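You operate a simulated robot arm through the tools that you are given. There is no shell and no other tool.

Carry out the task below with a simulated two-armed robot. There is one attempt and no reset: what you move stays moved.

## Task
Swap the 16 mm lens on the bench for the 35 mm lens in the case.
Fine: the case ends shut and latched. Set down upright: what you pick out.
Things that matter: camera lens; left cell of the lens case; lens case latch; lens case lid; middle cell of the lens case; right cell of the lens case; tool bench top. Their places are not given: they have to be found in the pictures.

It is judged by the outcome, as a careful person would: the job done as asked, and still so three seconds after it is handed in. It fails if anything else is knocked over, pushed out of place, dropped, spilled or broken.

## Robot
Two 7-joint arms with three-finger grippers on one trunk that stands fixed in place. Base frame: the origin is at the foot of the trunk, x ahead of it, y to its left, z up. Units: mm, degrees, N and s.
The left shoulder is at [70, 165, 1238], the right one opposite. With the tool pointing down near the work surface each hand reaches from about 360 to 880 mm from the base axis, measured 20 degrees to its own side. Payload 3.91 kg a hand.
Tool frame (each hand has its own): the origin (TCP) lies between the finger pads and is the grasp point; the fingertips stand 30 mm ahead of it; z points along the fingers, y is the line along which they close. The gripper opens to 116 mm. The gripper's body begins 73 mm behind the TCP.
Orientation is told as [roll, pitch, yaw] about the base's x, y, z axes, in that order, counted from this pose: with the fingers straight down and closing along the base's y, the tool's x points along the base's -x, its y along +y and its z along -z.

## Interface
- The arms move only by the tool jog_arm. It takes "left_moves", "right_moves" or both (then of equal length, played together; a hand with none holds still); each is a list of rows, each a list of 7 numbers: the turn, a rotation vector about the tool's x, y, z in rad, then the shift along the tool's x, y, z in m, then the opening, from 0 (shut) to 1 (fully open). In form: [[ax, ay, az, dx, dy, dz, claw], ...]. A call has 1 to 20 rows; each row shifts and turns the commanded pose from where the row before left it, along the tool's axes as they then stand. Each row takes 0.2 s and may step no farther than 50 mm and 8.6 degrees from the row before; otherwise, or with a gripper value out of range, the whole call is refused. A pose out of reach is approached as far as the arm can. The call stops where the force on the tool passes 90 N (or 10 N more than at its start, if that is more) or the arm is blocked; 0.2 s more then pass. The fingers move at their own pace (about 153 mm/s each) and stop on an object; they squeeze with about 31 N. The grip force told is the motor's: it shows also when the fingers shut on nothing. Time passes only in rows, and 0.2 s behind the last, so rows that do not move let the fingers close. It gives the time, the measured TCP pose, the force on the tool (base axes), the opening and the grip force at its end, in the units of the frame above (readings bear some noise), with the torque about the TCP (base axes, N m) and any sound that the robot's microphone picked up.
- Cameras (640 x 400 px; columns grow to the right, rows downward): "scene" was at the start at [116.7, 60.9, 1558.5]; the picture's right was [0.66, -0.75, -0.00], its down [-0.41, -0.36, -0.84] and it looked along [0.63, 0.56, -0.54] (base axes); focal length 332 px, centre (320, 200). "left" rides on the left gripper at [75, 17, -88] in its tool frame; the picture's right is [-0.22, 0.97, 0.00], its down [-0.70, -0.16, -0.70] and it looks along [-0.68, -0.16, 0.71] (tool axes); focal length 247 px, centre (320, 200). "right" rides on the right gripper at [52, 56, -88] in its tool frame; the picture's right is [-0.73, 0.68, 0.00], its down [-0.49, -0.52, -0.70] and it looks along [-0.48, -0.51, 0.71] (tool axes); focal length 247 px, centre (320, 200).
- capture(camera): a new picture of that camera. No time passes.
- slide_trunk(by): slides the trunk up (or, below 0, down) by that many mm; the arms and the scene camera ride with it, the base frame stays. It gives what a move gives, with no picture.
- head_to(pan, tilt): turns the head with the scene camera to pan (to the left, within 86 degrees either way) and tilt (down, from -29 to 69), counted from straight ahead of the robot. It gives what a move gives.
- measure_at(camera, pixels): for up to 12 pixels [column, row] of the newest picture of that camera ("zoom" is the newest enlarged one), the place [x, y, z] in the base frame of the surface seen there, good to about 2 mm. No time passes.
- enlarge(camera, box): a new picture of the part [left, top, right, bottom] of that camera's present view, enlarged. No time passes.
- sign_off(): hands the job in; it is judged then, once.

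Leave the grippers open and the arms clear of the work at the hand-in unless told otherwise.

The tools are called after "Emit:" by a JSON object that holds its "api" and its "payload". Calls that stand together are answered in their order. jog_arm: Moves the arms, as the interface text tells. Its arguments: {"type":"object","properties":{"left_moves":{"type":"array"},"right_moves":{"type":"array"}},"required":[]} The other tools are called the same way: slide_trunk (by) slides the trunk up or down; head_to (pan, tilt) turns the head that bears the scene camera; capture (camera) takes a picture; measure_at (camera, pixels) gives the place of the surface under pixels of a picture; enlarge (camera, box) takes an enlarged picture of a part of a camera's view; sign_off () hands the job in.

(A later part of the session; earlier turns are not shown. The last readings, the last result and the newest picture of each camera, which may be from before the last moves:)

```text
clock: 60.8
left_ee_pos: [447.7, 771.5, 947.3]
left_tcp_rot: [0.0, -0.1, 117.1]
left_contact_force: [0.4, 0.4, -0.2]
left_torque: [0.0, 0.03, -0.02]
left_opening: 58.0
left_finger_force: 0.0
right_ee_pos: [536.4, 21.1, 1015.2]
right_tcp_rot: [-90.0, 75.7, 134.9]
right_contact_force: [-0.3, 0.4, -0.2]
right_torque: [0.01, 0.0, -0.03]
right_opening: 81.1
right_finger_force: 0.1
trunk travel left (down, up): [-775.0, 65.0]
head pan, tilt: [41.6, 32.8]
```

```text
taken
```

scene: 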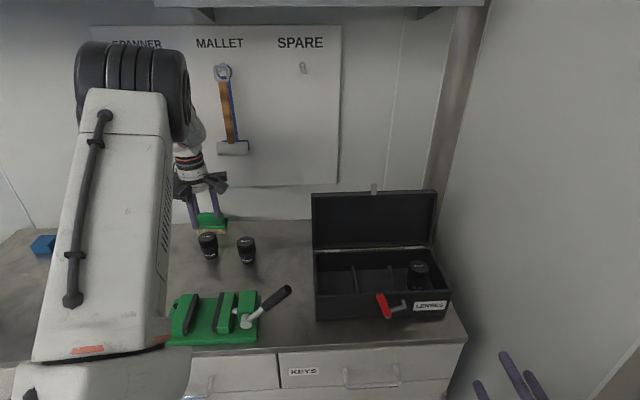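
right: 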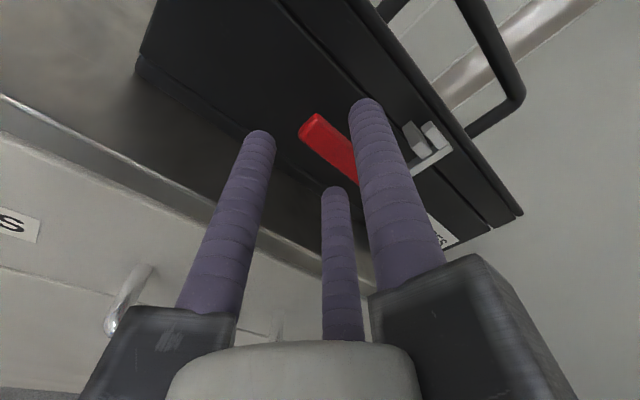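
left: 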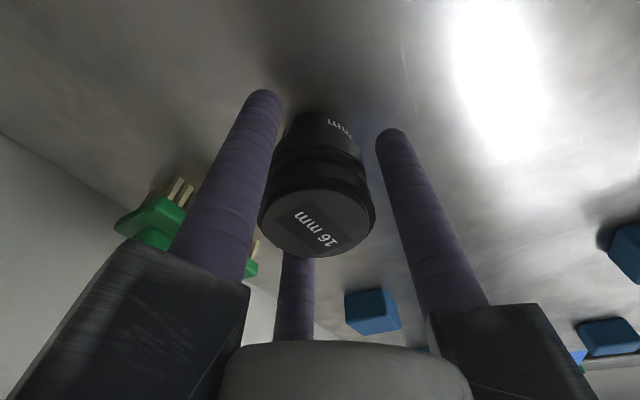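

The fingers stand around the 16 mm lens. I'll close on it, then lift to z≈1105.

Emit:
{"api": "jog_arm", "payload": {"left_moves": [[0, 0, 0, 0, 0, 0, 0.3], [0, 0, 0, 0, 0, 0, 0.2], [0, 0, 0, 0, 0, 0, 0.2], [0, 0, 0, 0, 0, 0, 0.2], [0, 0, 0, 0, 0, -0.008, 0.2], [0, 0, 0, 0, 0, -0.03, 0.2], [0, 0, 0, 0, 0, -0.04, 0.2], [0, 0, 0, 0, 0, -0.04, 0.2], [0, 0, 0, 0, 0, -0.04, 0.2], [0, 0, 0, 0, 0, 0, 0.2]]}}

Emit:
{"api": "capture", "payload": {"camera": "left"}}

Emit:
{"api": "capture", "payload": {"camera": "scene"}}

```text
clock: 63.0
left_ee_pos: [446.3, 775.5, 1108.1]
left_tcp_rot: [0.1, 0.1, 117.0]
left_contact_force: [-0.1, 0.6, -1.0]
left_torque: [0.0, 0.03, 0.0]
left_opening: 47.9
left_finger_force: 30.1
right_ee_pos: [538.1, 21.5, 1013.9]
right_tcp_rot: [-89.6, 75.6, 135.2]
right_contact_force: [0.7, 0.2, 0.6]
right_torque: [-0.02, -0.01, 0.01]
right_opening: 81.0
right_finger_force: 0.0
trunk travel left (down, up): [-775.0, 65.0]
head pan, tilt: [41.6, 32.8]
```

```text
taken
```

left: 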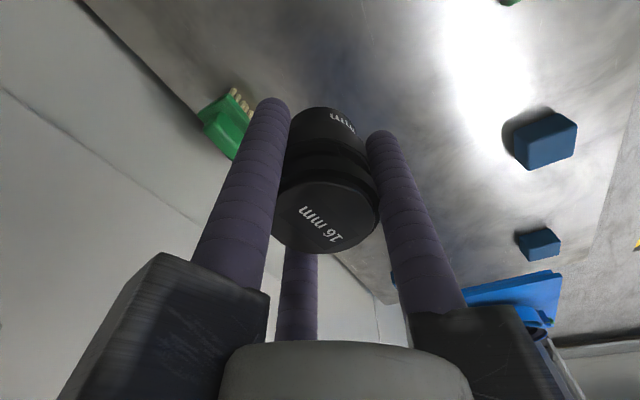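

```text
taken
```

scene: 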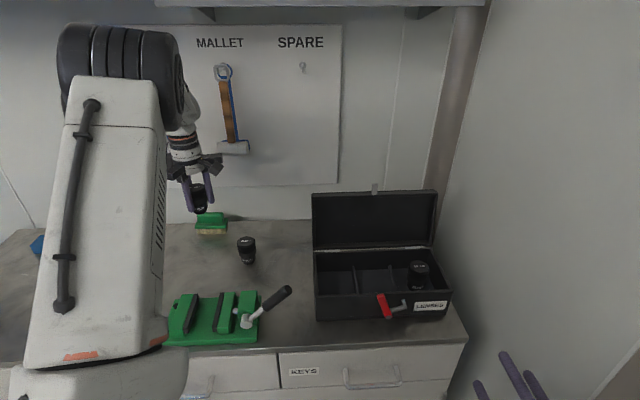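

The 16 mm lens is held (31 N, 47.9 mm opening). I'll carry it back along the safe path, toward the robot first and then right, over the left cell at [574.2,408.5].

Emit:
{"api": "jog_arm", "payload": {"left_moves": [[0, 0, 0, 0.0379, 0.0225, 0, 0.2], [0, 0, 0, 0.0379, 0.0225, 0, 0.2], [0, 0, 0, 0.0379, 0.0225, 0, 0.2], [0, 0, 0, 0.0379, 0.0225, 0, 0.2], [0, 0, 0, 0.0379, 0.0225, 0, 0.2], [0, 0, 0, 0.0383, -0.0118, 0, 0.2], [0, 0, 0, 0.0383, -0.0118, 0, 0.2], [0, 0, 0, 0.0383, -0.0118, 0, 0.2], [0, 0, 0, 0.0383, -0.0118, 0, 0.2], [0, 0, 0, 0.0383, -0.0118, 0, 0.2], [0, 0, 0, 0, 0, 0, 0.2]]}}

Emit:
{"api": "capture", "payload": {"camera": "left"}}

Emit:
{"api": "capture", "payload": {"camera": "scene"}}

```text
clock: 65.4
left_ee_pos: [573.8, 410.3, 1106.4]
left_tcp_rot: [0.0, 0.1, 117.1]
left_contact_force: [0.6, 0.2, -2.0]
left_torque: [0.01, -0.01, 0.0]
left_opening: 47.7
left_finger_force: 31.0
right_ee_pos: [537.2, 22.1, 1014.5]
right_tcp_rot: [-89.7, 75.7, 135.0]
right_contact_force: [-0.6, 0.5, 0.7]
right_torque: [-0.01, 0.01, -0.05]
right_opening: 81.1
right_finger_force: 0.0
trunk travel left (down, up): [-775.0, 65.0]
head pan, tilt: [41.6, 32.8]
```

```text
taken
```

left: 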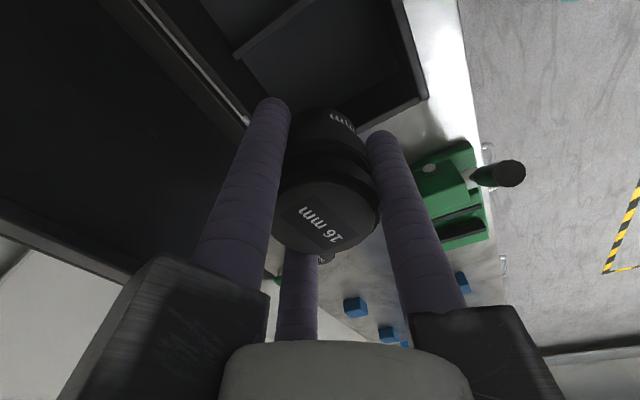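

```text
taken
```

scene: 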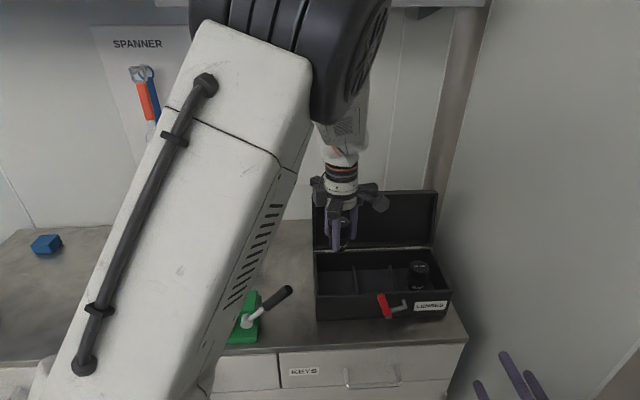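

It's over the left cell, in the same view as when the 35 mm lens was lifted out. I'll lower it to just above the cell floor.

Emit:
{"api": "jog_arm", "payload": {"left_moves": [[0, 0, 0, 0, 0, 0.03, 0.2], [0, 0, 0, 0, 0, 0.03, 0.2], [0, 0, 0, 0, 0, 0.03, 0.2], [0, 0, 0, 0, 0, 0.025, 0.2], [0, 0, 0, 0, 0, 0.012, 0.2], [0, 0, 0, 0, 0, 0.006, 0.2], [0, 0, 0, 0, 0, 0, 0.2]]}}

Emit:
{"api": "capture", "payload": {"camera": "left"}}

Emit:
{"api": "enlarge", "payload": {"camera": "scene", "box": [300, 185, 460, 325]}}

```text
clock: 67.0
left_ee_pos: [575.1, 408.6, 972.6]
left_tcp_rot: [0.0, 0.0, 117.1]
left_contact_force: [-0.4, -0.9, -2.4]
left_torque: [-0.01, -0.02, 0.02]
left_opening: 47.5
left_finger_force: 30.8
right_ee_pos: [537.9, 21.1, 1014.7]
right_tcp_rot: [-89.8, 75.8, 135.1]
right_contact_force: [-0.3, -0.2, 0.1]
right_torque: [0.04, -0.02, 0.06]
right_opening: 81.5
right_finger_force: 0.1
trunk travel left (down, up): [-775.0, 65.0]
head pan, tilt: [41.6, 32.8]
```

```text
taken
```

left: 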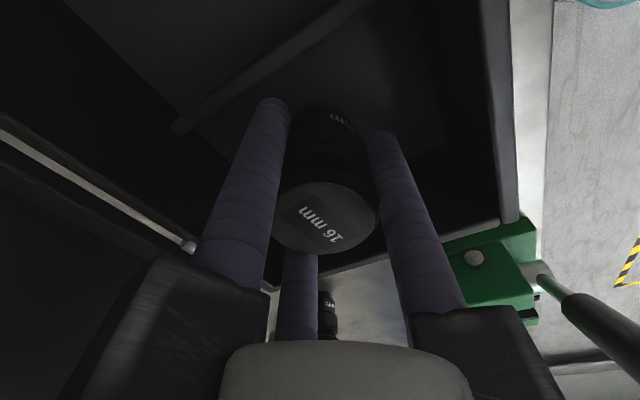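

```text
2.86 times, centred on (380, 255) of scene
```

zoom: 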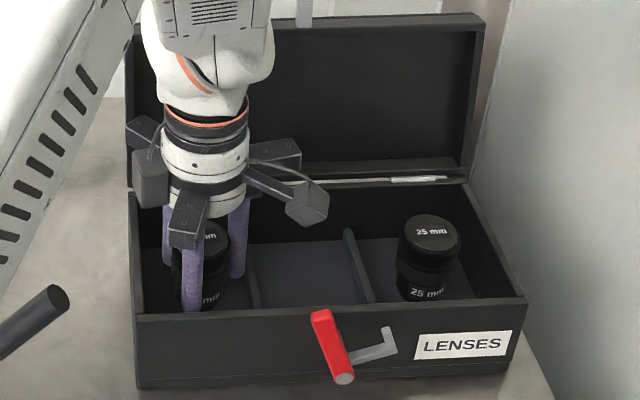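

The lens is in the cell, about 5 mm above the floor, and still hanging (−2.4 N). I'll step down gently.

Emit:
{"api": "jog_arm", "payload": {"left_moves": [[0, 0, 0, 0, 0, 0.002, 0.2], [0, 0, 0, 0, 0, 0.0015, 0.2], [0, 0, 0, 0, 0, 0, 0.2]]}}

Emit:
{"api": "jog_arm", "payload": {"left_moves": [[0, 0, 0, 0, 0, 0.001, 0.2], [0, 0, 0, 0, 0, 0, 0.2]]}}

Emit:
{"api": "jog_arm", "payload": {"left_moves": [[0, 0, 0, 0, 0, 0.001, 0.2], [0, 0, 0, 0, 0, 0, 0.2]]}}

```text
clock: 67.8
left_ee_pos: [575.6, 408.0, 968.5]
left_tcp_rot: [0.0, 0.0, 117.2]
left_contact_force: [-0.1, 0.0, -2.3]
left_torque: [0.0, -0.02, 0.02]
left_opening: 47.6
left_finger_force: 30.4
right_ee_pos: [537.4, 20.4, 1015.1]
right_tcp_rot: [-89.8, 75.6, 135.1]
right_contact_force: [0.0, 0.3, 0.0]
right_torque: [0.02, 0.01, -0.01]
right_opening: 81.4
right_finger_force: 0.1
trunk travel left (down, up): [-775.0, 65.0]
head pan, tilt: [41.6, 32.8]
```

```text
clock: 68.4
left_ee_pos: [574.9, 408.3, 967.1]
left_tcp_rot: [0.0, -0.1, 117.2]
left_contact_force: [-0.5, -0.3, -1.8]
left_torque: [-0.01, 0.01, -0.01]
left_opening: 47.4
left_finger_force: 31.2
right_ee_pos: [536.6, 21.6, 1014.8]
right_tcp_rot: [-89.7, 75.7, 134.9]
right_contact_force: [-0.7, 0.3, 0.0]
right_torque: [0.0, -0.02, 0.0]
right_opening: 80.9
right_finger_force: 0.1
trunk travel left (down, up): [-775.0, 65.0]
head pan, tilt: [41.6, 32.8]
```

```text
clock: 69.0
left_ee_pos: [574.0, 407.8, 967.7]
left_tcp_rot: [0.1, 0.0, 117.0]
left_contact_force: [0.5, -0.1, 0.8]
left_torque: [0.0, 0.05, 0.02]
left_opening: 47.4
left_finger_force: 31.2
right_ee_pos: [536.6, 21.3, 1014.1]
right_tcp_rot: [-89.9, 75.7, 134.9]
right_contact_force: [-0.5, -0.4, 0.5]
right_torque: [-0.01, -0.02, 0.01]
right_opening: 81.1
right_finger_force: 0.1
trunk travel left (down, up): [-775.0, 65.0]
head pan, tilt: [41.6, 32.8]
```

The weight has transferred to the cell floor. I'll open the fingers and lift straight up.

Emit:
{"api": "jog_arm", "payload": {"left_moves": [[0, 0, 0, 0, 0, 0, 0.3], [0, 0, 0, 0, 0, 0, 0.5], [0, 0, 0, 0, 0, 0, 0.5], [0, 0, 0, 0, 0, 0, 0.5], [0, 0, 0, 0, 0, -0.02, 0.5], [0, 0, 0, 0, 0, -0.04, 0.5], [0, 0, 0, 0, 0, -0.045, 0.5], [0, 0, 0, 0, 0, -0.045, 0.5], [0, 0, 0, 0, 0, 0, 0.5]]}}

Emit:
{"api": "capture", "payload": {"camera": "left"}}

Emit:
{"api": "enlarge", "payload": {"camera": "scene", "box": [300, 185, 460, 325]}}

```text
clock: 71.0
left_ee_pos: [576.0, 410.9, 1119.0]
left_tcp_rot: [0.1, 0.1, 117.2]
left_contact_force: [-0.3, 0.0, 0.1]
left_torque: [-0.03, -0.01, 0.0]
left_opening: 58.1
left_finger_force: 0.1
right_ee_pos: [537.8, 22.0, 1013.9]
right_tcp_rot: [-89.7, 75.7, 135.2]
right_contact_force: [1.4, 1.0, -0.2]
right_torque: [0.01, 0.02, -0.02]
right_opening: 81.1
right_finger_force: 0.1
trunk travel left (down, up): [-775.0, 65.0]
head pan, tilt: [41.6, 32.8]
```

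```text
taken
```

left: 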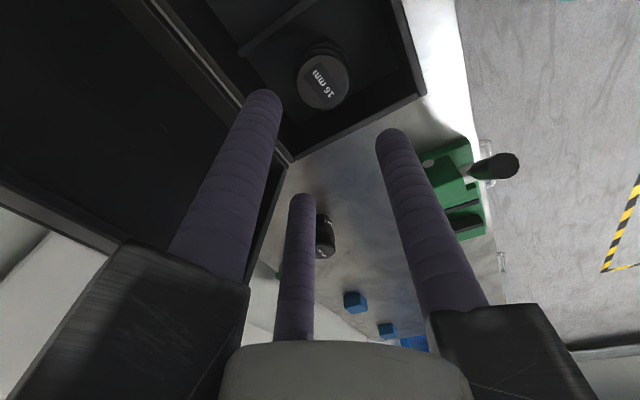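

```text
2.86 times, centred on (380, 255) of scene
```

zoom: 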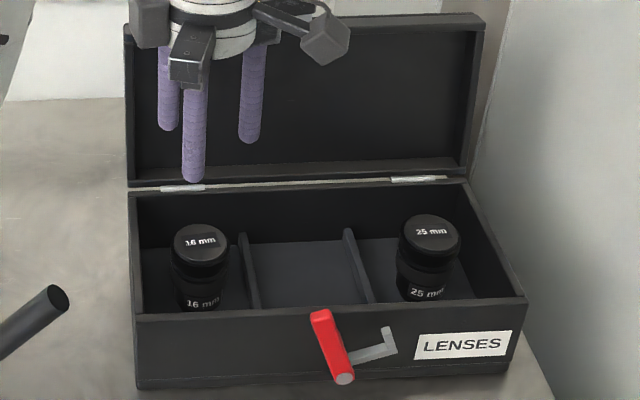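

The 16 mm lens stands upright in the left cell. The 35 mm lens is on the bench 111 mm from where the 16 mm lens stood, so to make it a true swap I'll move it to that exact spot before closing the case. I'll go back over the 35 mm lens along the same safe path.

Emit:
{"api": "jog_arm", "payload": {"left_moves": [[0, 0, 0, -0.0383, 0.0118, 0, 0.5], [0, 0, 0, -0.0383, 0.0118, 0, 0.5], [0, 0, 0, -0.0383, 0.0118, 0, 0.5], [0, 0, 0, -0.0383, 0.0118, 0, 0.5], [0, 0, 0, -0.0383, 0.0118, 0, 0.5], [0, 0, 0, -0.0197, -0.0306, 0, 0.5], [0, 0, 0, -0.0197, -0.0306, 0, 0.5], [0, 0, 0, -0.0197, -0.0306, 0, 0.5], [0, 0, 0, -0.0197, -0.0306, 0, 0.5], [0, 0, 0, 0, 0, 0.03, 0.5], [0, 0, 0, 0, 0, 0.03, 0.5], [0, 0, 0, 0, 0, 0, 0.5]]}}

Emit:
{"api": "capture", "payload": {"camera": "left"}}

Emit:
{"api": "capture", "payload": {"camera": "scene"}}

```text
clock: 73.6
left_ee_pos: [508.4, 679.6, 1056.7]
left_tcp_rot: [-0.1, 0.0, 117.1]
left_contact_force: [-0.7, -0.5, 0.0]
left_torque: [-0.02, 0.01, -0.01]
left_opening: 57.9
left_finger_force: 0.0
right_ee_pos: [537.6, 21.1, 1014.4]
right_tcp_rot: [-89.8, 75.8, 134.9]
right_contact_force: [-0.7, -0.7, -0.7]
right_torque: [0.01, 0.0, 0.01]
right_opening: 81.2
right_finger_force: 0.1
trunk travel left (down, up): [-775.0, 65.0]
head pan, tilt: [41.6, 32.8]
```

```text
taken
```

left: 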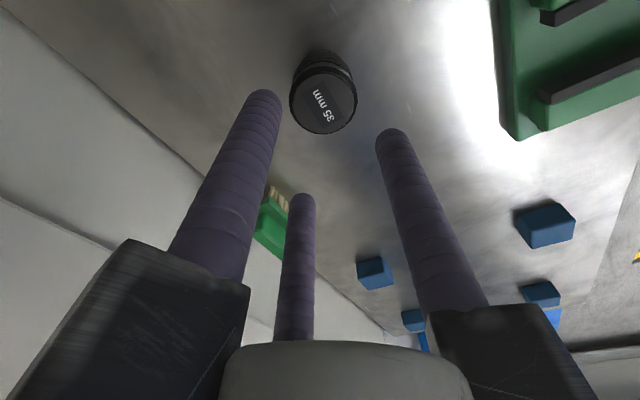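

```text
taken
```

scene: 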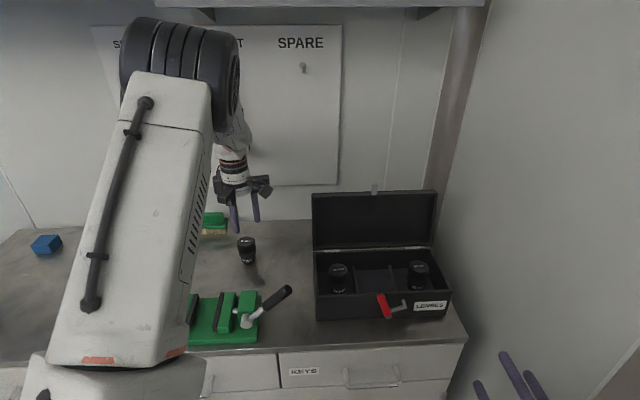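

The cap looks slightly off from the predicted pixel, at (323,100) against (320,108). I'll measure the cap rim with both cameras before descending.

Emit:
{"api": "measure_at", "payload": {"camera": "left", "pixels": [[323, 100], [294, 100], [353, 100], [323, 72], [323, 129]]}}

Emit:
{"api": "enlarge", "payload": {"camera": "scene", "box": [220, 225, 276, 275]}}

Emit:
{"api": "enlarge", "payload": {"camera": "left", "box": [270, 30, 380, 150]}}

```text
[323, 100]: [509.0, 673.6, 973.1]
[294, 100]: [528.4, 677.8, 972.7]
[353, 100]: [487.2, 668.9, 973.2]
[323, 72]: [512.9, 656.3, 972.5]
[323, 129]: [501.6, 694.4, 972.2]
```

```text
8.00 times, centred on (248, 250) of scene
```

zoom: 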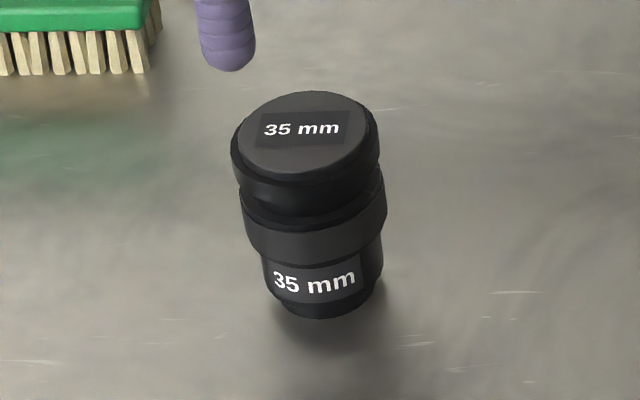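

```text
3.33 times, centred on (325, 90) of left
```

zoom: 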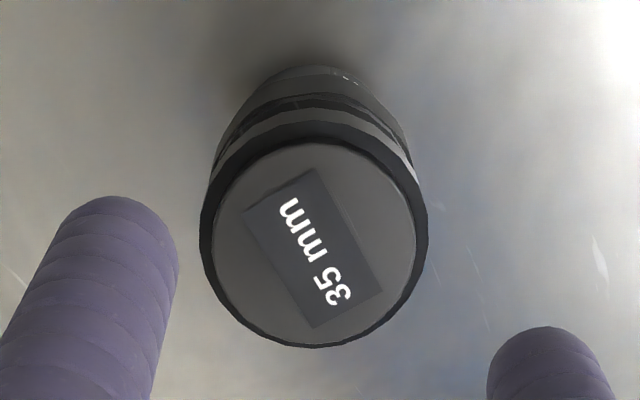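

The 35 mm lens is centred at ≈[508,675], about 3 mm from the TCP. I'll correct that while descending around it, then close and lift.

Emit:
{"api": "jog_arm", "payload": {"left_moves": [[0, 0, 0, 0.0025, 0.0007, 0.02, 0.5], [0, 0, 0, 0, 0, 0.03, 0.5], [0, 0, 0, 0, 0, 0.03, 0.5], [0, 0, 0, 0, 0, 0.02, 0.5], [0, 0, 0, 0, 0, 0.009, 0.5], [0, 0, 0, 0, 0, 0, 0.5]]}}

Emit:
{"api": "capture", "payload": {"camera": "left"}}

```text
clock: 75.0
left_ee_pos: [508.2, 675.5, 947.2]
left_tcp_rot: [0.1, 0.0, 117.1]
left_contact_force: [-1.2, 0.1, 0.0]
left_torque: [0.07, -0.02, -0.03]
left_opening: 58.0
left_finger_force: 0.1
right_ee_pos: [536.2, 20.5, 1013.5]
right_tcp_rot: [-89.9, 75.8, 135.1]
right_contact_force: [-0.7, -0.2, -0.2]
right_torque: [-0.04, -0.01, -0.02]
right_opening: 81.2
right_finger_force: 0.1
trunk travel left (down, up): [-775.0, 65.0]
head pan, tilt: [41.6, 32.8]
```

```text
taken
```

left: 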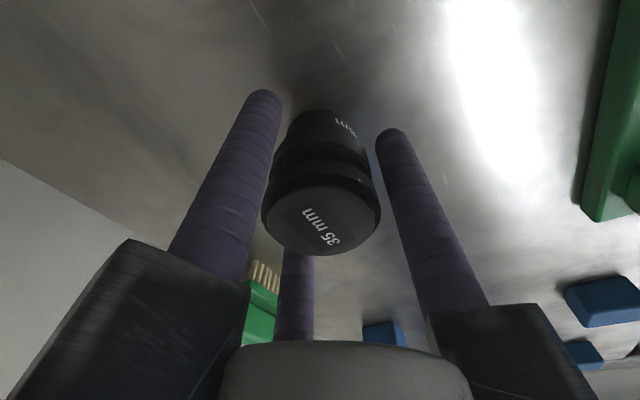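

The lens is centred between the fingers. I'll close, lift 50 mm and move it over the old 16 mm spot [448.5,772.3].

Emit:
{"api": "jog_arm", "payload": {"left_moves": [[0, 0, 0, 0, 0, 0, 0.3], [0, 0, 0, 0, 0, 0, 0.2], [0, 0, 0, 0, 0, 0, 0.2], [0, 0, 0, 0, 0, 0, 0.2], [0, 0, 0, 0, 0, -0.01, 0.2], [0, 0, 0, 0, 0, -0.02, 0.2], [0, 0, 0, 0, 0, -0.02, 0.2], [0, 0, 0, -0.0378, 0.003, 0, 0.2], [0, 0, 0, -0.0378, 0.003, 0, 0.2], [0, 0, 0, -0.0378, 0.003, 0, 0.2], [0, 0, 0, 0, 0, 0, 0.2], [0, 0, 0, 0, 0, 0.025, 0.2], [0, 0, 0, 0, 0, 0.015, 0.2], [0, 0, 0, 0, 0, 0.004, 0.2], [0, 0, 0, 0, 0, 0, 0.2]]}}

Emit:
{"api": "enlarge", "payload": {"camera": "scene", "box": [160, 160, 300, 300]}}

```text
clock: 78.2
left_ee_pos: [447.9, 771.8, 953.5]
left_tcp_rot: [0.0, 0.1, 117.1]
left_contact_force: [-0.6, -1.2, -1.5]
left_torque: [-0.01, 0.01, 0.0]
left_opening: 47.5
left_finger_force: 30.7
right_ee_pos: [536.5, 21.0, 1014.0]
right_tcp_rot: [-89.7, 75.7, 135.1]
right_contact_force: [-0.2, -0.3, 0.0]
right_torque: [0.01, 0.04, -0.01]
right_opening: 81.3
right_finger_force: 0.1
trunk travel left (down, up): [-775.0, 65.0]
head pan, tilt: [41.6, 32.8]
```

```text
2.86 times, centred on (230, 230) of scene
```

zoom: 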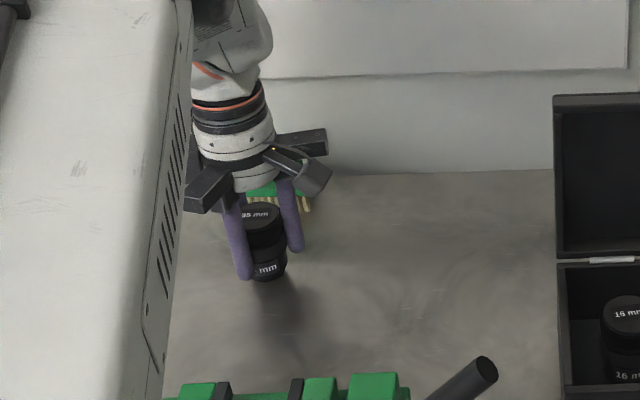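

It's held about 6 mm above the old 16 mm spot. I'll step down until it touches.

Emit:
{"api": "jog_arm", "payload": {"left_moves": [[0, 0, 0, 0, 0, 0.002, 0.2], [0, 0, 0, 0, 0, 0.002, 0.2], [0, 0, 0, 0, 0, 0.001, 0.2], [0, 0, 0, 0, 0, 0, 0.2]]}}

Emit:
{"api": "jog_arm", "payload": {"left_moves": [[0, 0, 0, 0, 0, 0.001, 0.2], [0, 0, 0, 0, 0, 0, 0.2]]}}

```text
clock: 79.2
left_ee_pos: [449.2, 773.5, 947.7]
left_tcp_rot: [0.0, -0.1, 117.1]
left_contact_force: [-0.3, 0.3, -1.1]
left_torque: [0.0, -0.01, 0.01]
left_opening: 47.6
left_finger_force: 31.2
right_ee_pos: [537.1, 22.1, 1014.3]
right_tcp_rot: [-89.8, 75.7, 135.0]
right_contact_force: [-0.1, -0.2, 0.3]
right_torque: [-0.01, 0.0, 0.0]
right_opening: 81.2
right_finger_force: 0.0
trunk travel left (down, up): [-775.0, 65.0]
head pan, tilt: [41.6, 32.8]
```

```text
clock: 79.8
left_ee_pos: [448.2, 772.5, 948.6]
left_tcp_rot: [0.0, 0.0, 117.0]
left_contact_force: [0.4, 0.8, 1.3]
left_torque: [0.02, 0.03, 0.0]
left_opening: 47.7
left_finger_force: 30.5
right_ee_pos: [537.0, 21.0, 1015.2]
right_tcp_rot: [-89.9, 75.7, 135.0]
right_contact_force: [-0.1, -0.3, 0.4]
right_torque: [-0.02, 0.01, -0.04]
right_opening: 81.1
right_finger_force: 0.2
trunk travel left (down, up): [-775.0, 65.0]
head pan, tilt: [41.6, 32.8]
```

Touchdown (+1.3 N). I'll open the fingers and lift straight up.

Emit:
{"api": "jog_arm", "payload": {"left_moves": [[0, 0, 0, 0, 0, 0, 0.3], [0, 0, 0, 0, 0, 0, 0.5], [0, 0, 0, 0, 0, 0, 0.5], [0, 0, 0, 0, 0, 0, 0.5], [0, 0, 0, 0, 0, -0.02, 0.5], [0, 0, 0, 0, 0, -0.045, 0.5], [0, 0, 0, 0, 0, -0.05, 0.5], [0, 0, 0, 0, 0, -0.05, 0.5], [0, 0, 0, 0, 0, 0, 0.5]]}}

Emit:
{"api": "capture", "payload": {"camera": "left"}}

Emit:
{"api": "capture", "payload": {"camera": "scene"}}

```text
clock: 81.8
left_ee_pos: [447.9, 771.3, 1112.0]
left_tcp_rot: [0.1, 0.0, 117.2]
left_contact_force: [-0.1, 0.2, 0.4]
left_torque: [-0.01, 0.03, -0.03]
left_opening: 58.3
left_finger_force: 0.0
right_ee_pos: [537.4, 22.7, 1014.7]
right_tcp_rot: [-89.7, 75.7, 135.1]
right_contact_force: [-0.1, 1.1, -0.3]
right_torque: [-0.01, 0.0, -0.01]
right_opening: 80.9
right_finger_force: 0.1
trunk travel left (down, up): [-775.0, 65.0]
head pan, tilt: [41.6, 32.8]
```

```text
taken
```

left: 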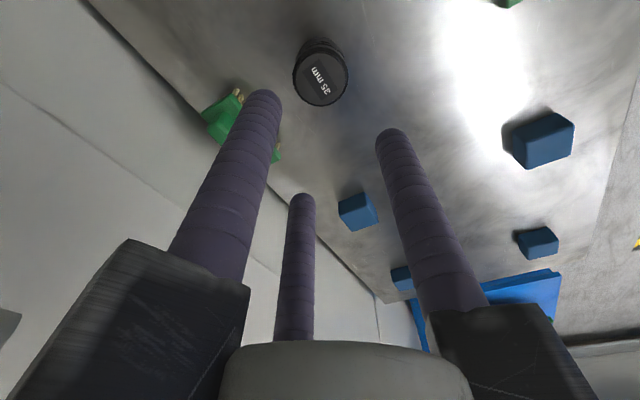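

```text
taken
```

scene: 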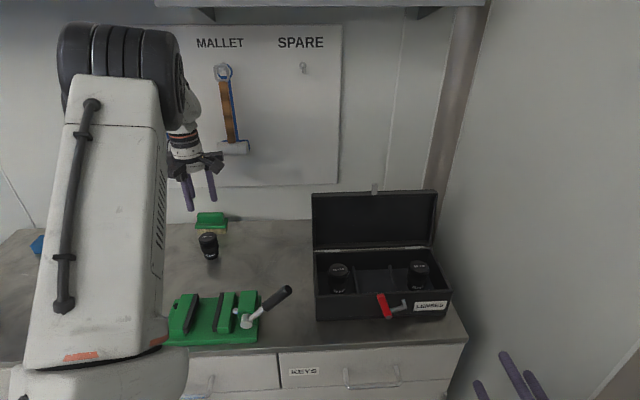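

The 35 mm lens now stands upright exactly where the 16 mm lens was, and the 16 mm lens is in the left cell. Next is closing the lid. The left hand rises to z≈1243, turns back to yaw 134.5° and goes over the handle behind the open lid, the same place it left from.

Emit:
{"api": "jog_arm", "payload": {"left_moves": [[0, 0, 0, 0, 0, -0.0437, 0.45], [0, 0, 0, 0, 0, -0.0437, 0.45], [0, 0, 0, 0, 0, -0.0437, 0.45], [0, 0, -0.1013, 0, 0, 0, 0.45], [0, 0, -0.1013, 0, 0, 0, 0.45], [0, 0, -0.1013, 0, 0, 0, 0.45], [0, 0, 0, 0.0479, -0.0013, 0, 0.45], [0, 0, 0, 0.0479, -0.0013, 0, 0.45], [0, 0, 0, 0.0479, -0.0013, 0, 0.45], [0, 0, 0, 0.0479, -0.0013, 0, 0.45], [0, 0, 0, 0.0479, -0.0013, 0, 0.45], [0, 0, 0, 0.0479, -0.0013, 0, 0.45], [0, 0, 0, 0.0479, -0.0013, 0, 0.45], [0, 0, 0, 0.0479, -0.0013, 0, 0.45], [0, 0, 0, 0.0479, -0.0013, 0, 0.45], [0, 0, 0, 0, 0, 0, 0.45]]}}

Emit:
{"api": "capture", "payload": {"camera": "left"}}

Emit:
{"api": "capture", "payload": {"camera": "scene"}}

```text
clock: 85.2
left_ee_pos: [755.9, 476.9, 1246.1]
left_tcp_rot: [0.1, 0.1, 134.6]
left_contact_force: [-0.2, -0.2, 3.0]
left_torque: [0.05, -0.13, 0.01]
left_opening: 52.2
left_finger_force: 0.0
right_ee_pos: [536.0, 19.8, 1015.6]
right_tcp_rot: [-90.1, 75.8, 134.6]
right_contact_force: [-0.7, -0.4, 0.1]
right_torque: [-0.03, 0.02, -0.02]
right_opening: 81.2
right_finger_force: 0.2
trunk travel left (down, up): [-775.0, 65.0]
head pan, tilt: [41.6, 32.8]
```

```text
taken
```

left: 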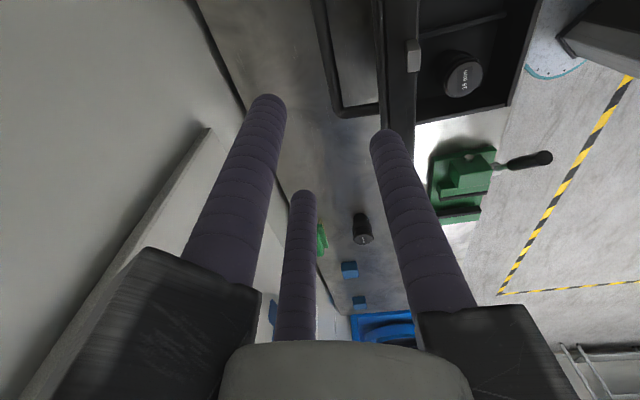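

```text
taken
```

scene: 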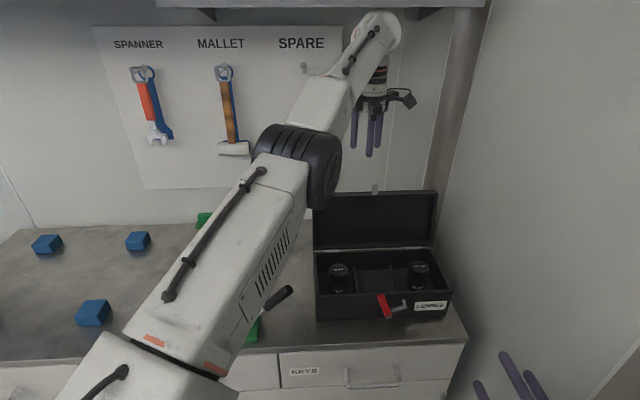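

The hand is at d≈873, above the handle. I'll measure the bar before lowering.

Emit:
{"api": "measure_at", "payload": {"camera": "left", "pixels": [[321, 20], [327, 50], [333, 80], [318, 20], [324, 50], [330, 80], [412, 55], [400, 100]]}}

Emit:
{"api": "enlarge", "payload": {"camera": "left", "box": [260, 0, 460, 140]}}

```text
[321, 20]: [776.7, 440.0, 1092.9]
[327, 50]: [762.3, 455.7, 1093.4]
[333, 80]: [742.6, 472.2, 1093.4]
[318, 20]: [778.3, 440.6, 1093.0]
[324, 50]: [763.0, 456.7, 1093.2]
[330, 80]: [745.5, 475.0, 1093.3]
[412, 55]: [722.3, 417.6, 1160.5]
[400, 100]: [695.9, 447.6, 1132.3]
```

```text
2.86 times, centred on (360, 70) of left
```

zoom: 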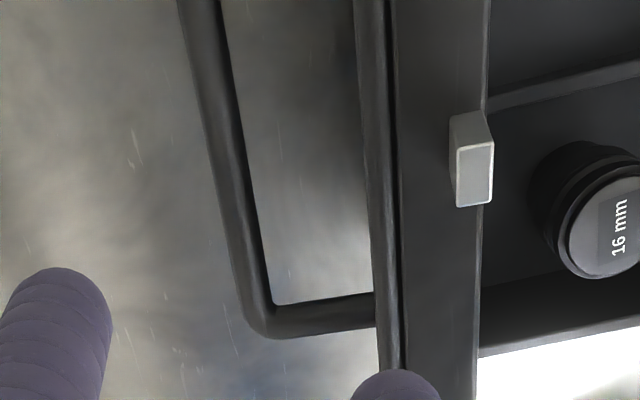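

The bar centre is at d≈862, z≈1088 and the keeper top at z≈1160. I'll lower the hand so one finger is in front of the bar and the pair behind, then narrow the opening to 0.3.

Emit:
{"api": "jog_arm", "payload": {"left_moves": [[0, 0, 0, 0, 0, 0.045, 0.45], [0, 0, 0, 0, 0, 0.045, 0.45], [0, 0, 0, 0, 0, 0.03, 0.45], [0, 0, 0, 0, 0, 0.02, 0.45], [0, 0, 0, 0, 0, 0, 0.45], [0, 0, 0, 0, 0, 0, 0.3], [0, 0, 0, 0, 0, 0, 0.3]]}}

Emit:
{"api": "capture", "payload": {"camera": "left"}}

```text
clock: 86.8
left_ee_pos: [778.8, 478.0, 1122.5]
left_tcp_rot: [-0.8, 0.3, 134.5]
left_contact_force: [-15.0, -3.6, 46.4]
left_torque: [-0.97, 1.42, -0.65]
left_opening: 41.1
left_finger_force: 6.7
left hand out of reach, approached as far as the arm can: row 1, 2, 3
right_ee_pos: [530.4, 17.8, 1018.7]
right_tcp_rot: [-91.7, 75.8, 133.2]
right_contact_force: [-0.1, -0.5, -0.7]
right_torque: [0.01, 0.01, -0.02]
right_opening: 81.3
right_finger_force: 0.0
trunk travel left (down, up): [-775.0, 65.0]
head pan, tilt: [41.6, 32.8]
```

```text
taken
```

left: 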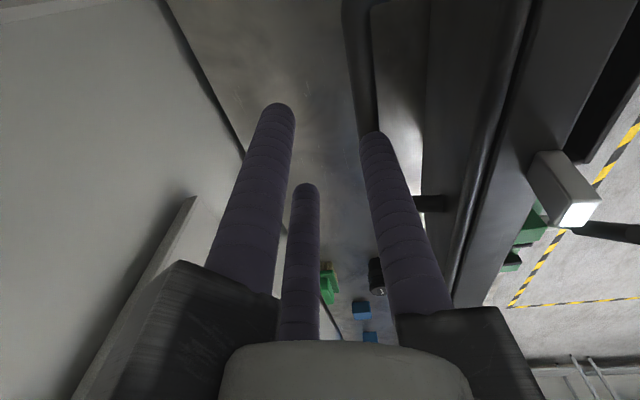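

The hand was deflected outward ("out of reach") and the single finger's tip is pressing on top of the bar with 46 N. I'll lift off at once.

Emit:
{"api": "jog_arm", "payload": {"left_moves": [[0, 0, 0, 0, 0, -0.02, 0.3], [0, 0, 0, 0, 0, -0.04, 0.3], [0, 0, 0, 0, 0, -0.04, 0.3], [0, 0, 0, 0, 0, 0, 0.45]]}}

Emit:
{"api": "capture", "payload": {"camera": "scene"}}

Emit:
{"api": "enlarge", "payload": {"camera": "scene", "box": [290, 165, 480, 325]}}

```text
clock: 87.8
left_ee_pos: [764.1, 494.2, 1205.5]
left_tcp_rot: [0.0, 0.0, 134.6]
left_contact_force: [0.8, 0.0, 0.1]
left_torque: [0.04, 0.0, -0.02]
left_opening: 52.2
left_finger_force: 0.0
left hand out of reach, approached as far as the arm can: row 2, 3
right_ee_pos: [538.9, 20.3, 1014.0]
right_tcp_rot: [-89.6, 75.8, 135.2]
right_contact_force: [-0.4, 0.5, 0.1]
right_torque: [0.01, 0.02, 0.04]
right_opening: 81.1
right_finger_force: 0.1
trunk travel left (down, up): [-775.0, 65.0]
head pan, tilt: [41.6, 32.8]
```

```text
taken
```

scene: 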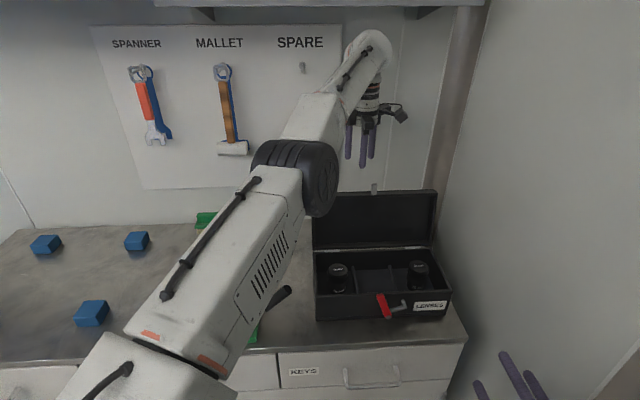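

```text
2.50 times, centred on (385, 245) of scene
```

zoom: 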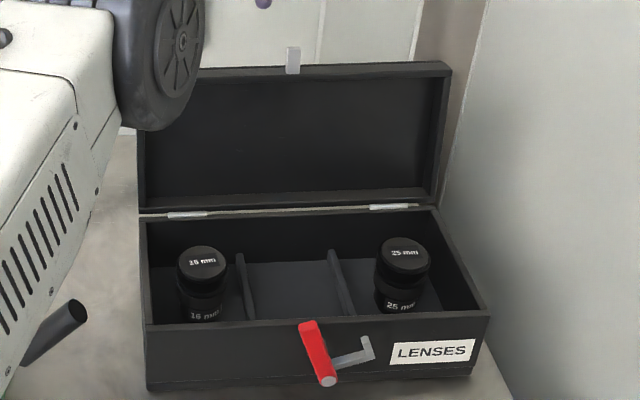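

Nothing has shifted: the case and both lenses are at the same pixels. The arm's posture was limiting it here, so I'll bring the hand forward over the case again and raise the trunk 60 mm to give the shoulder more room.

Emit:
{"api": "jog_arm", "payload": {"left_moves": [[0, 0, 0, 0, 0, -0.04, 0.35], [0, 0, 0, 0, 0.045, 0, 0.35], [0, 0, 0, 0, 0.045, 0, 0.35], [0, 0, 0, 0, 0.045, 0, 0.35], [0, 0, 0, 0, 0.045, 0, 0.35], [0, 0, 0, 0, 0, 0, 0.35]]}}

Emit:
{"api": "slide_trunk", "payload": {"by": 60}}

Emit:
{"api": "capture", "payload": {"camera": "scene"}}

```text
clock: 89.2
left_ee_pos: [756.7, 470.2, 1246.3]
left_tcp_rot: [1.0, 0.0, 134.7]
left_contact_force: [0.3, -0.6, 0.4]
left_torque: [0.0, -0.05, 0.01]
left_opening: 40.3
left_finger_force: 0.0
left hand out of reach, approached as far as the arm can: row 1, 2, 3, 4, 5
right_ee_pos: [536.3, 28.4, 1013.8]
right_tcp_rot: [-88.3, 76.0, 136.2]
right_contact_force: [1.1, 1.0, 0.3]
right_torque: [-0.02, 0.04, 0.0]
right_opening: 81.1
right_finger_force: 0.0
trunk travel left (down, up): [-775.0, 65.0]
head pan, tilt: [41.6, 32.8]
```

```text
clock: 90.0
left_ee_pos: [760.9, 455.4, 1247.9]
left_tcp_rot: [4.5, -3.7, 134.3]
left_contact_force: [-2.8, -5.2, 6.0]
left_torque: [0.52, -0.29, -0.07]
left_opening: 40.6
left_finger_force: 0.0
right_ee_pos: [542.4, 18.0, 1066.6]
right_tcp_rot: [-89.6, 75.6, 134.9]
right_contact_force: [1.5, -1.6, -0.3]
right_torque: [-0.03, 0.01, 0.12]
right_opening: 81.0
right_finger_force: 0.1
trunk travel left (down, up): [-824.0, 16.0]
head pan, tilt: [41.6, 32.8]
stopped: the arm was blocked; the commanded pose is now the measured one
```

```text
taken
```

scene: 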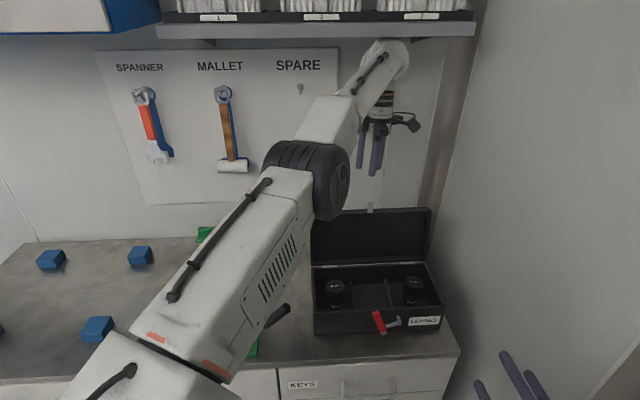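

Now I see the cause. There is an overhead shelf with numbered bins, and the left wrist is against its underside. I'll lower the trunk back by 49 mm at once.

Emit:
{"api": "slide_trunk", "payload": {"by": -49}}

Emit:
{"api": "capture", "payload": {"camera": "scene"}}

Emit:
{"api": "capture", "payload": {"camera": "left"}}

```text
clock: 90.4
left_ee_pos: [751.9, 463.5, 1244.7]
left_tcp_rot: [4.1, -3.1, 134.5]
left_contact_force: [-0.6, -1.5, 0.4]
left_torque: [0.08, -0.03, 0.01]
left_opening: 40.6
left_finger_force: 0.0
right_ee_pos: [533.7, 25.2, 1058.8]
right_tcp_rot: [-90.1, 75.9, 134.9]
right_contact_force: [-0.4, -0.5, 0.2]
right_torque: [-0.01, 0.03, -0.06]
right_opening: 81.4
right_finger_force: 0.1
trunk travel left (down, up): [-817.0, 23.0]
head pan, tilt: [41.6, 32.8]
stopped: the arm was blocked; the commanded pose is now the measured one
```

```text
taken
```

scene: 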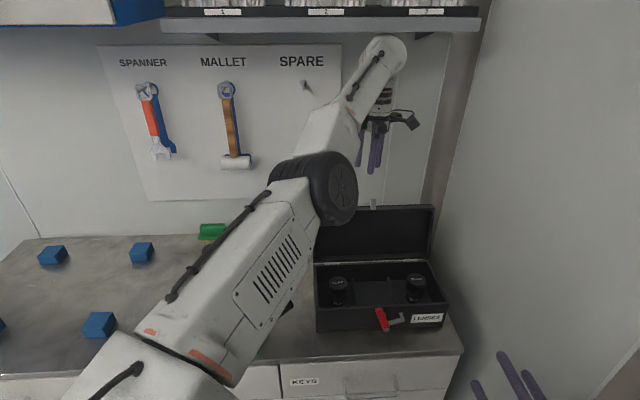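

```text
taken
```

left: 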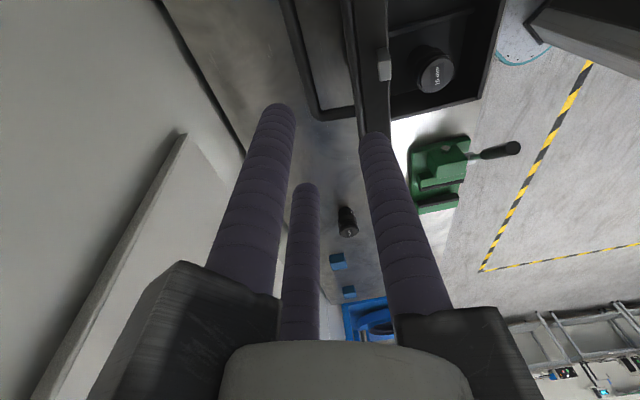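

Still blocked going down, so something else must be in contact. I'll measure where the elbow, wrist, lid and shelf are.

Emit:
{"api": "measure_at", "payload": {"camera": "scene", "pixels": [[345, 190], [352, 210], [335, 220], [330, 170], [385, 45], [402, 55], [360, 90], [430, 212], [370, 215], [440, 27], [300, 25], [318, 240]]}}

Emit:
{"api": "enlarge", "payload": {"camera": "scene", "box": [260, 10, 460, 140]}}

Emit:
{"api": "enlarge", "payload": {"camera": "scene", "box": [240, 140, 460, 340]}}

```text
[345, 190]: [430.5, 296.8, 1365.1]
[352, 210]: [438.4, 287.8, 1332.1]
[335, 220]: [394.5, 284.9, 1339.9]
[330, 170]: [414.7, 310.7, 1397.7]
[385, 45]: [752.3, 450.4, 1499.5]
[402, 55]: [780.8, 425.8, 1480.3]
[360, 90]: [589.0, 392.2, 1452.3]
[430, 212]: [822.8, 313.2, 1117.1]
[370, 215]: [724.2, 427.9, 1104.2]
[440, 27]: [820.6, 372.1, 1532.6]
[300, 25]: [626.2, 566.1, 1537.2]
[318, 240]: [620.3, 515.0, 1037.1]
```

```text
3.08 times, centred on (360, 75) of scene
```

zoom: 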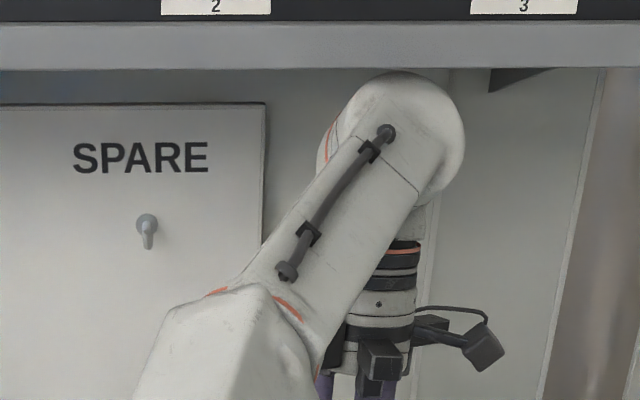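

```text
2.00 times, centred on (350, 240) of scene
```

zoom: 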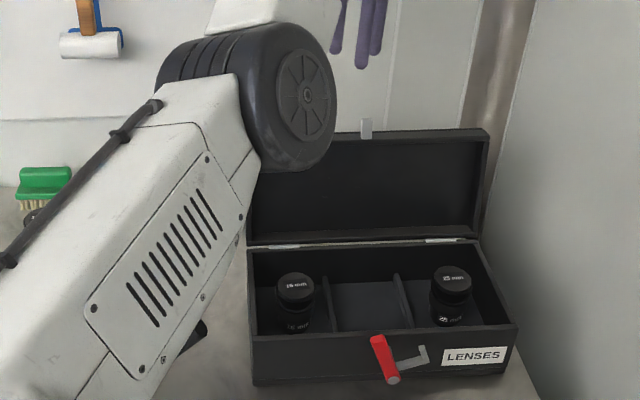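

The shelf's front lip is at d≈844, z≈1515–1535, and the wrist dome at [752,450,1500] sits right under and behind it. That is why moves forward and up were refused. I'll move the hand straight down first, slowly, to free the wrist.

Emit:
{"api": "jog_arm", "payload": {"left_moves": [[0, 0, 0, 0, 0, 0.01, 0.35], [0, 0, 0, 0, 0, 0.015, 0.35], [0, 0, 0, 0, 0, 0.015, 0.35], [0, 0, 0, 0, 0, 0, 0.35]]}}

Emit:
{"api": "capture", "payload": {"camera": "scene"}}

Emit:
{"api": "capture", "payload": {"camera": "left"}}

```text
clock: 90.7
left_ee_pos: [756.6, 459.2, 1237.8]
left_tcp_rot: [4.1, -3.3, 134.4]
left_contact_force: [-0.8, 1.0, -0.3]
left_torque: [0.0, 0.06, 0.02]
left_opening: 40.5
left_finger_force: 0.0
right_ee_pos: [536.4, 23.1, 1056.6]
right_tcp_rot: [-89.7, 75.6, 135.3]
right_contact_force: [-0.2, 0.2, -0.7]
right_torque: [0.0, -0.05, 0.01]
right_opening: 80.9
right_finger_force: 0.1
trunk travel left (down, up): [-817.0, 23.0]
head pan, tilt: [41.6, 32.8]
stopped in row 1 (left hand): the arm was blocked; the commanded pose is now the measured one
```

```text
taken
```

scene: 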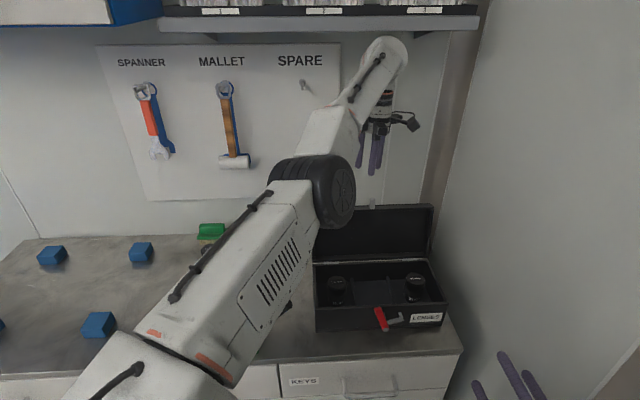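

```text
taken
```

left: 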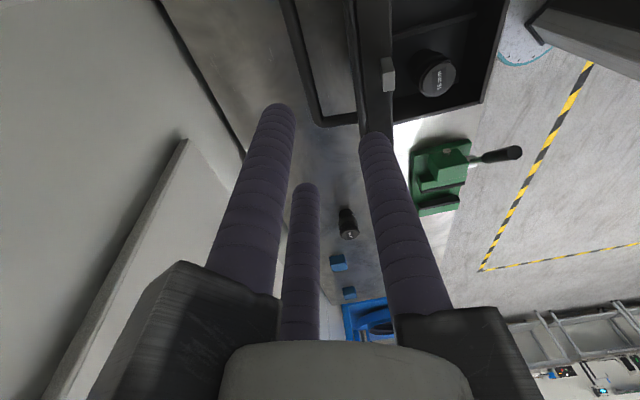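

It moved 7 mm down before the block check, and the tool force is now near zero. I'll try again in smaller steps.

Emit:
{"api": "jog_arm", "payload": {"left_moves": [[0, 0, 0, 0, 0, 0.006, 0.35], [0, 0, 0, 0, 0, 0.006, 0.35], [0, 0, 0, 0, 0, 0.006, 0.35], [0, 0, 0, 0, 0, 0, 0.35]]}}

```text
clock: 91.7
left_ee_pos: [757.7, 461.4, 1221.9]
left_tcp_rot: [4.2, -3.3, 134.6]
left_contact_force: [-0.4, 1.0, 0.7]
left_torque: [0.02, 0.03, -0.02]
left_opening: 40.5
left_finger_force: 0.1
left hand out of reach, approached as far as the arm can: row 2
right_ee_pos: [534.7, 21.3, 1056.5]
right_tcp_rot: [-90.0, 75.7, 135.0]
right_contact_force: [0.1, 0.3, 0.8]
right_torque: [0.0, -0.01, 0.01]
right_opening: 81.1
right_finger_force: 0.0
trunk travel left (down, up): [-817.0, 23.0]
head pan, tilt: [41.6, 32.8]
```

It's free now at z 1222. I'll level the hand (roll 4°, pitch −3°), ease it a little left, and go down to about z 1202, keeping the fingertips above the lid's keeper at 1160.

Emit:
{"api": "jog_arm", "payload": {"left_moves": [[0.036, 0.029, 0, -0.005, 0, 0.005, 0.35], [0.036, 0.029, 0, -0.005, 0, 0.005, 0.35], [0, 0, 0, -0.01, 0, 0.005, 0.35], [0, 0, 0, -0.01, 0, 0.005, 0.35], [0, 0, 0, 0, 0, 0, 0.35]]}}

Emit:
{"api": "capture", "payload": {"camera": "scene"}}

Emit:
{"api": "capture", "payload": {"camera": "left"}}

```text
clock: 92.9
left_ee_pos: [771.8, 494.4, 1207.6]
left_tcp_rot: [0.1, 0.0, 134.6]
left_contact_force: [0.1, 1.0, -0.1]
left_torque: [-0.01, 0.0, 0.01]
left_opening: 40.5
left_finger_force: 0.1
left hand out of reach, approached as far as the arm can: row 1, 2, 3, 4
right_ee_pos: [535.7, 22.7, 1056.5]
right_tcp_rot: [-89.9, 75.7, 135.1]
right_contact_force: [-1.7, -0.2, 0.7]
right_torque: [-0.03, -0.02, 0.0]
right_opening: 80.9
right_finger_force: 0.0
trunk travel left (down, up): [-817.0, 23.0]
head pan, tilt: [41.6, 32.8]
```

```text
taken
```

scene: 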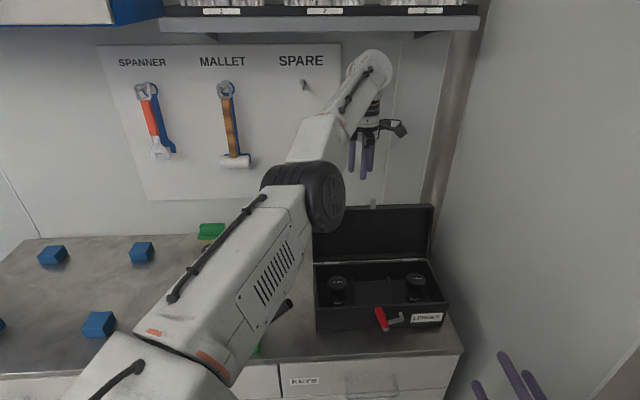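

```text
taken
```

left: 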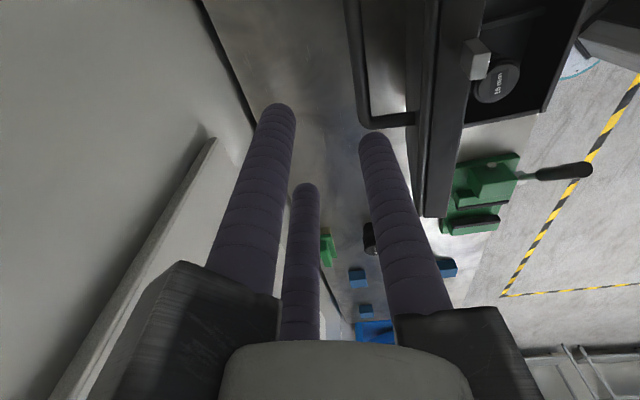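

Levelled, but the arm drifted back to d≈896. It's stretched and needs a more relaxed posture. At z≈1207 the wrist top (≈1472) is below the shelf lip and the fingertips (≈1177) clear the keeper, so I'll bring the hand forward toward the robot over the lid.

Emit:
{"api": "jog_arm", "payload": {"left_moves": [[0, 0, 0, 0, 0.03, 0, 0.35], [0, 0, 0, 0, 0.04, 0, 0.35], [0, 0, 0, 0, 0.04, 0, 0.35], [0, 0, 0, 0, 0.04, 0, 0.35], [0, 0, 0, 0, 0.04, 0, 0.35], [0, 0, 0, 0, 0, 0, 0.35]]}}

Emit:
{"api": "capture", "payload": {"camera": "scene"}}

```text
clock: 94.3
left_ee_pos: [778.7, 459.9, 1224.9]
left_tcp_rot: [0.2, 0.0, 134.7]
left_contact_force: [0.1, 0.9, -0.1]
left_torque: [0.01, 0.0, -0.02]
left_opening: 40.8
left_finger_force: 0.0
left hand out of reach, approached as far as the arm can: row 1, 2, 3, 4, 5
right_ee_pos: [535.4, 24.0, 1057.0]
right_tcp_rot: [-89.9, 75.6, 135.1]
right_contact_force: [-0.1, 0.2, 0.3]
right_torque: [-0.03, -0.01, 0.06]
right_opening: 81.4
right_finger_force: 0.0
trunk travel left (down, up): [-817.0, 23.0]
head pan, tilt: [41.6, 32.8]
```

```text
taken
```

scene: 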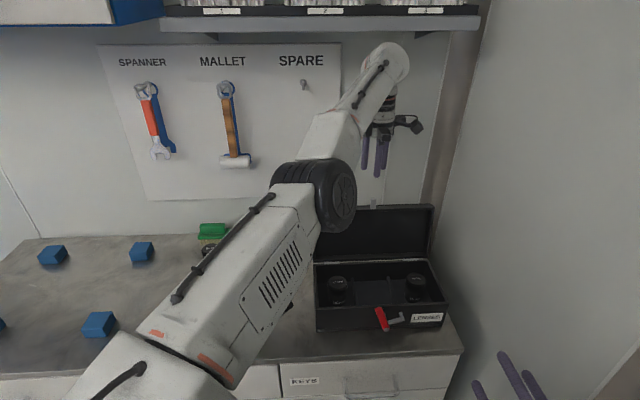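

The hand only slides around on a sphere about the shoulder. Elbow and forearm are in one line, so the arm is fully stretched and needs the elbow to bend first. Moving down should flex it. The fingertips are at z≈1195, well above the lid and bar, so I'll try 50 mm down with a small inward part.

Emit:
{"api": "jog_arm", "payload": {"left_moves": [[0, 0, 0, 0, 0, 0.015, 0.35], [0, 0, 0, 0, 0.003, 0.015, 0.35], [0, 0, 0, 0, 0.003, 0.015, 0.35], [0, 0, 0, 0, 0, 0, 0.35]]}}

```text
clock: 95.3
left_ee_pos: [787.5, 459.9, 1180.6]
left_tcp_rot: [0.1, 0.0, 134.6]
left_contact_force: [-0.4, 0.7, -0.2]
left_torque: [-0.02, 0.0, -0.03]
left_opening: 40.4
left_finger_force: 0.2
left hand out of reach, approached as far as the arm can: row 2, 3
right_ee_pos: [534.5, 22.4, 1056.9]
right_tcp_rot: [-89.9, 75.7, 135.1]
right_contact_force: [0.6, 0.6, -1.0]
right_torque: [-0.04, 0.01, -0.02]
right_opening: 81.2
right_finger_force: 0.0
trunk travel left (down, up): [-817.0, 23.0]
head pan, tilt: [41.6, 32.8]
```

The elbow is locked straight; pure up and down motion doesn't bend it. Pitching the hand inward about the wrist should flex it. I'll rise 35 mm for clearance over the keeper, then tilt the fingers toward the robot in small steps, pivoting about the wrist.

Emit:
{"api": "jog_arm", "payload": {"left_moves": [[0, 0, 0, 0, 0, -0.018, 0.35], [0, 0, 0, 0, 0, -0.018, 0.35], [-0.1, 0, 0, 0, 0.0217, -0.001, 0.35], [-0.1, 0, 0, 0, 0.0217, -0.001, 0.35], [-0.1, 0, 0, 0, 0.0217, -0.001, 0.35], [0, 0, 0, 0, 0, 0, 0.35]]}}

Emit:
{"api": "capture", "payload": {"camera": "scene"}}

```text
clock: 96.7
left_ee_pos: [742.9, 416.6, 1217.7]
left_tcp_rot: [15.1, -0.3, 133.8]
left_contact_force: [0.2, -0.7, 0.5]
left_torque: [-0.01, 0.0, 0.01]
left_opening: 40.7
left_finger_force: 0.0
left hand out of reach, approached as far as the arm can: row 2, 5
right_ee_pos: [535.2, 23.7, 1056.5]
right_tcp_rot: [-89.8, 75.8, 135.2]
right_contact_force: [0.0, 0.7, -0.4]
right_torque: [-0.01, -0.01, 0.01]
right_opening: 81.2
right_finger_force: 0.0
trunk travel left (down, up): [-817.0, 23.0]
head pan, tilt: [41.6, 32.8]
```

```text
taken
```

scene: 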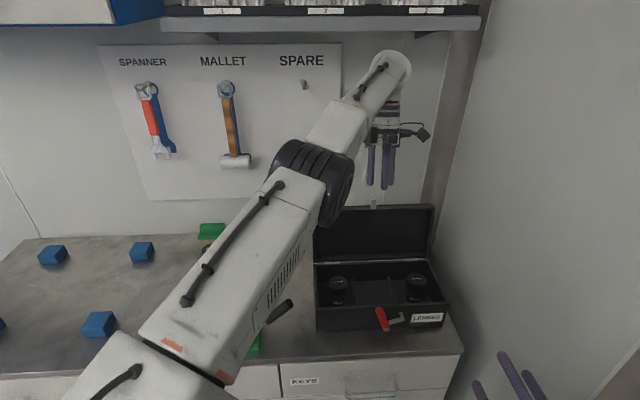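

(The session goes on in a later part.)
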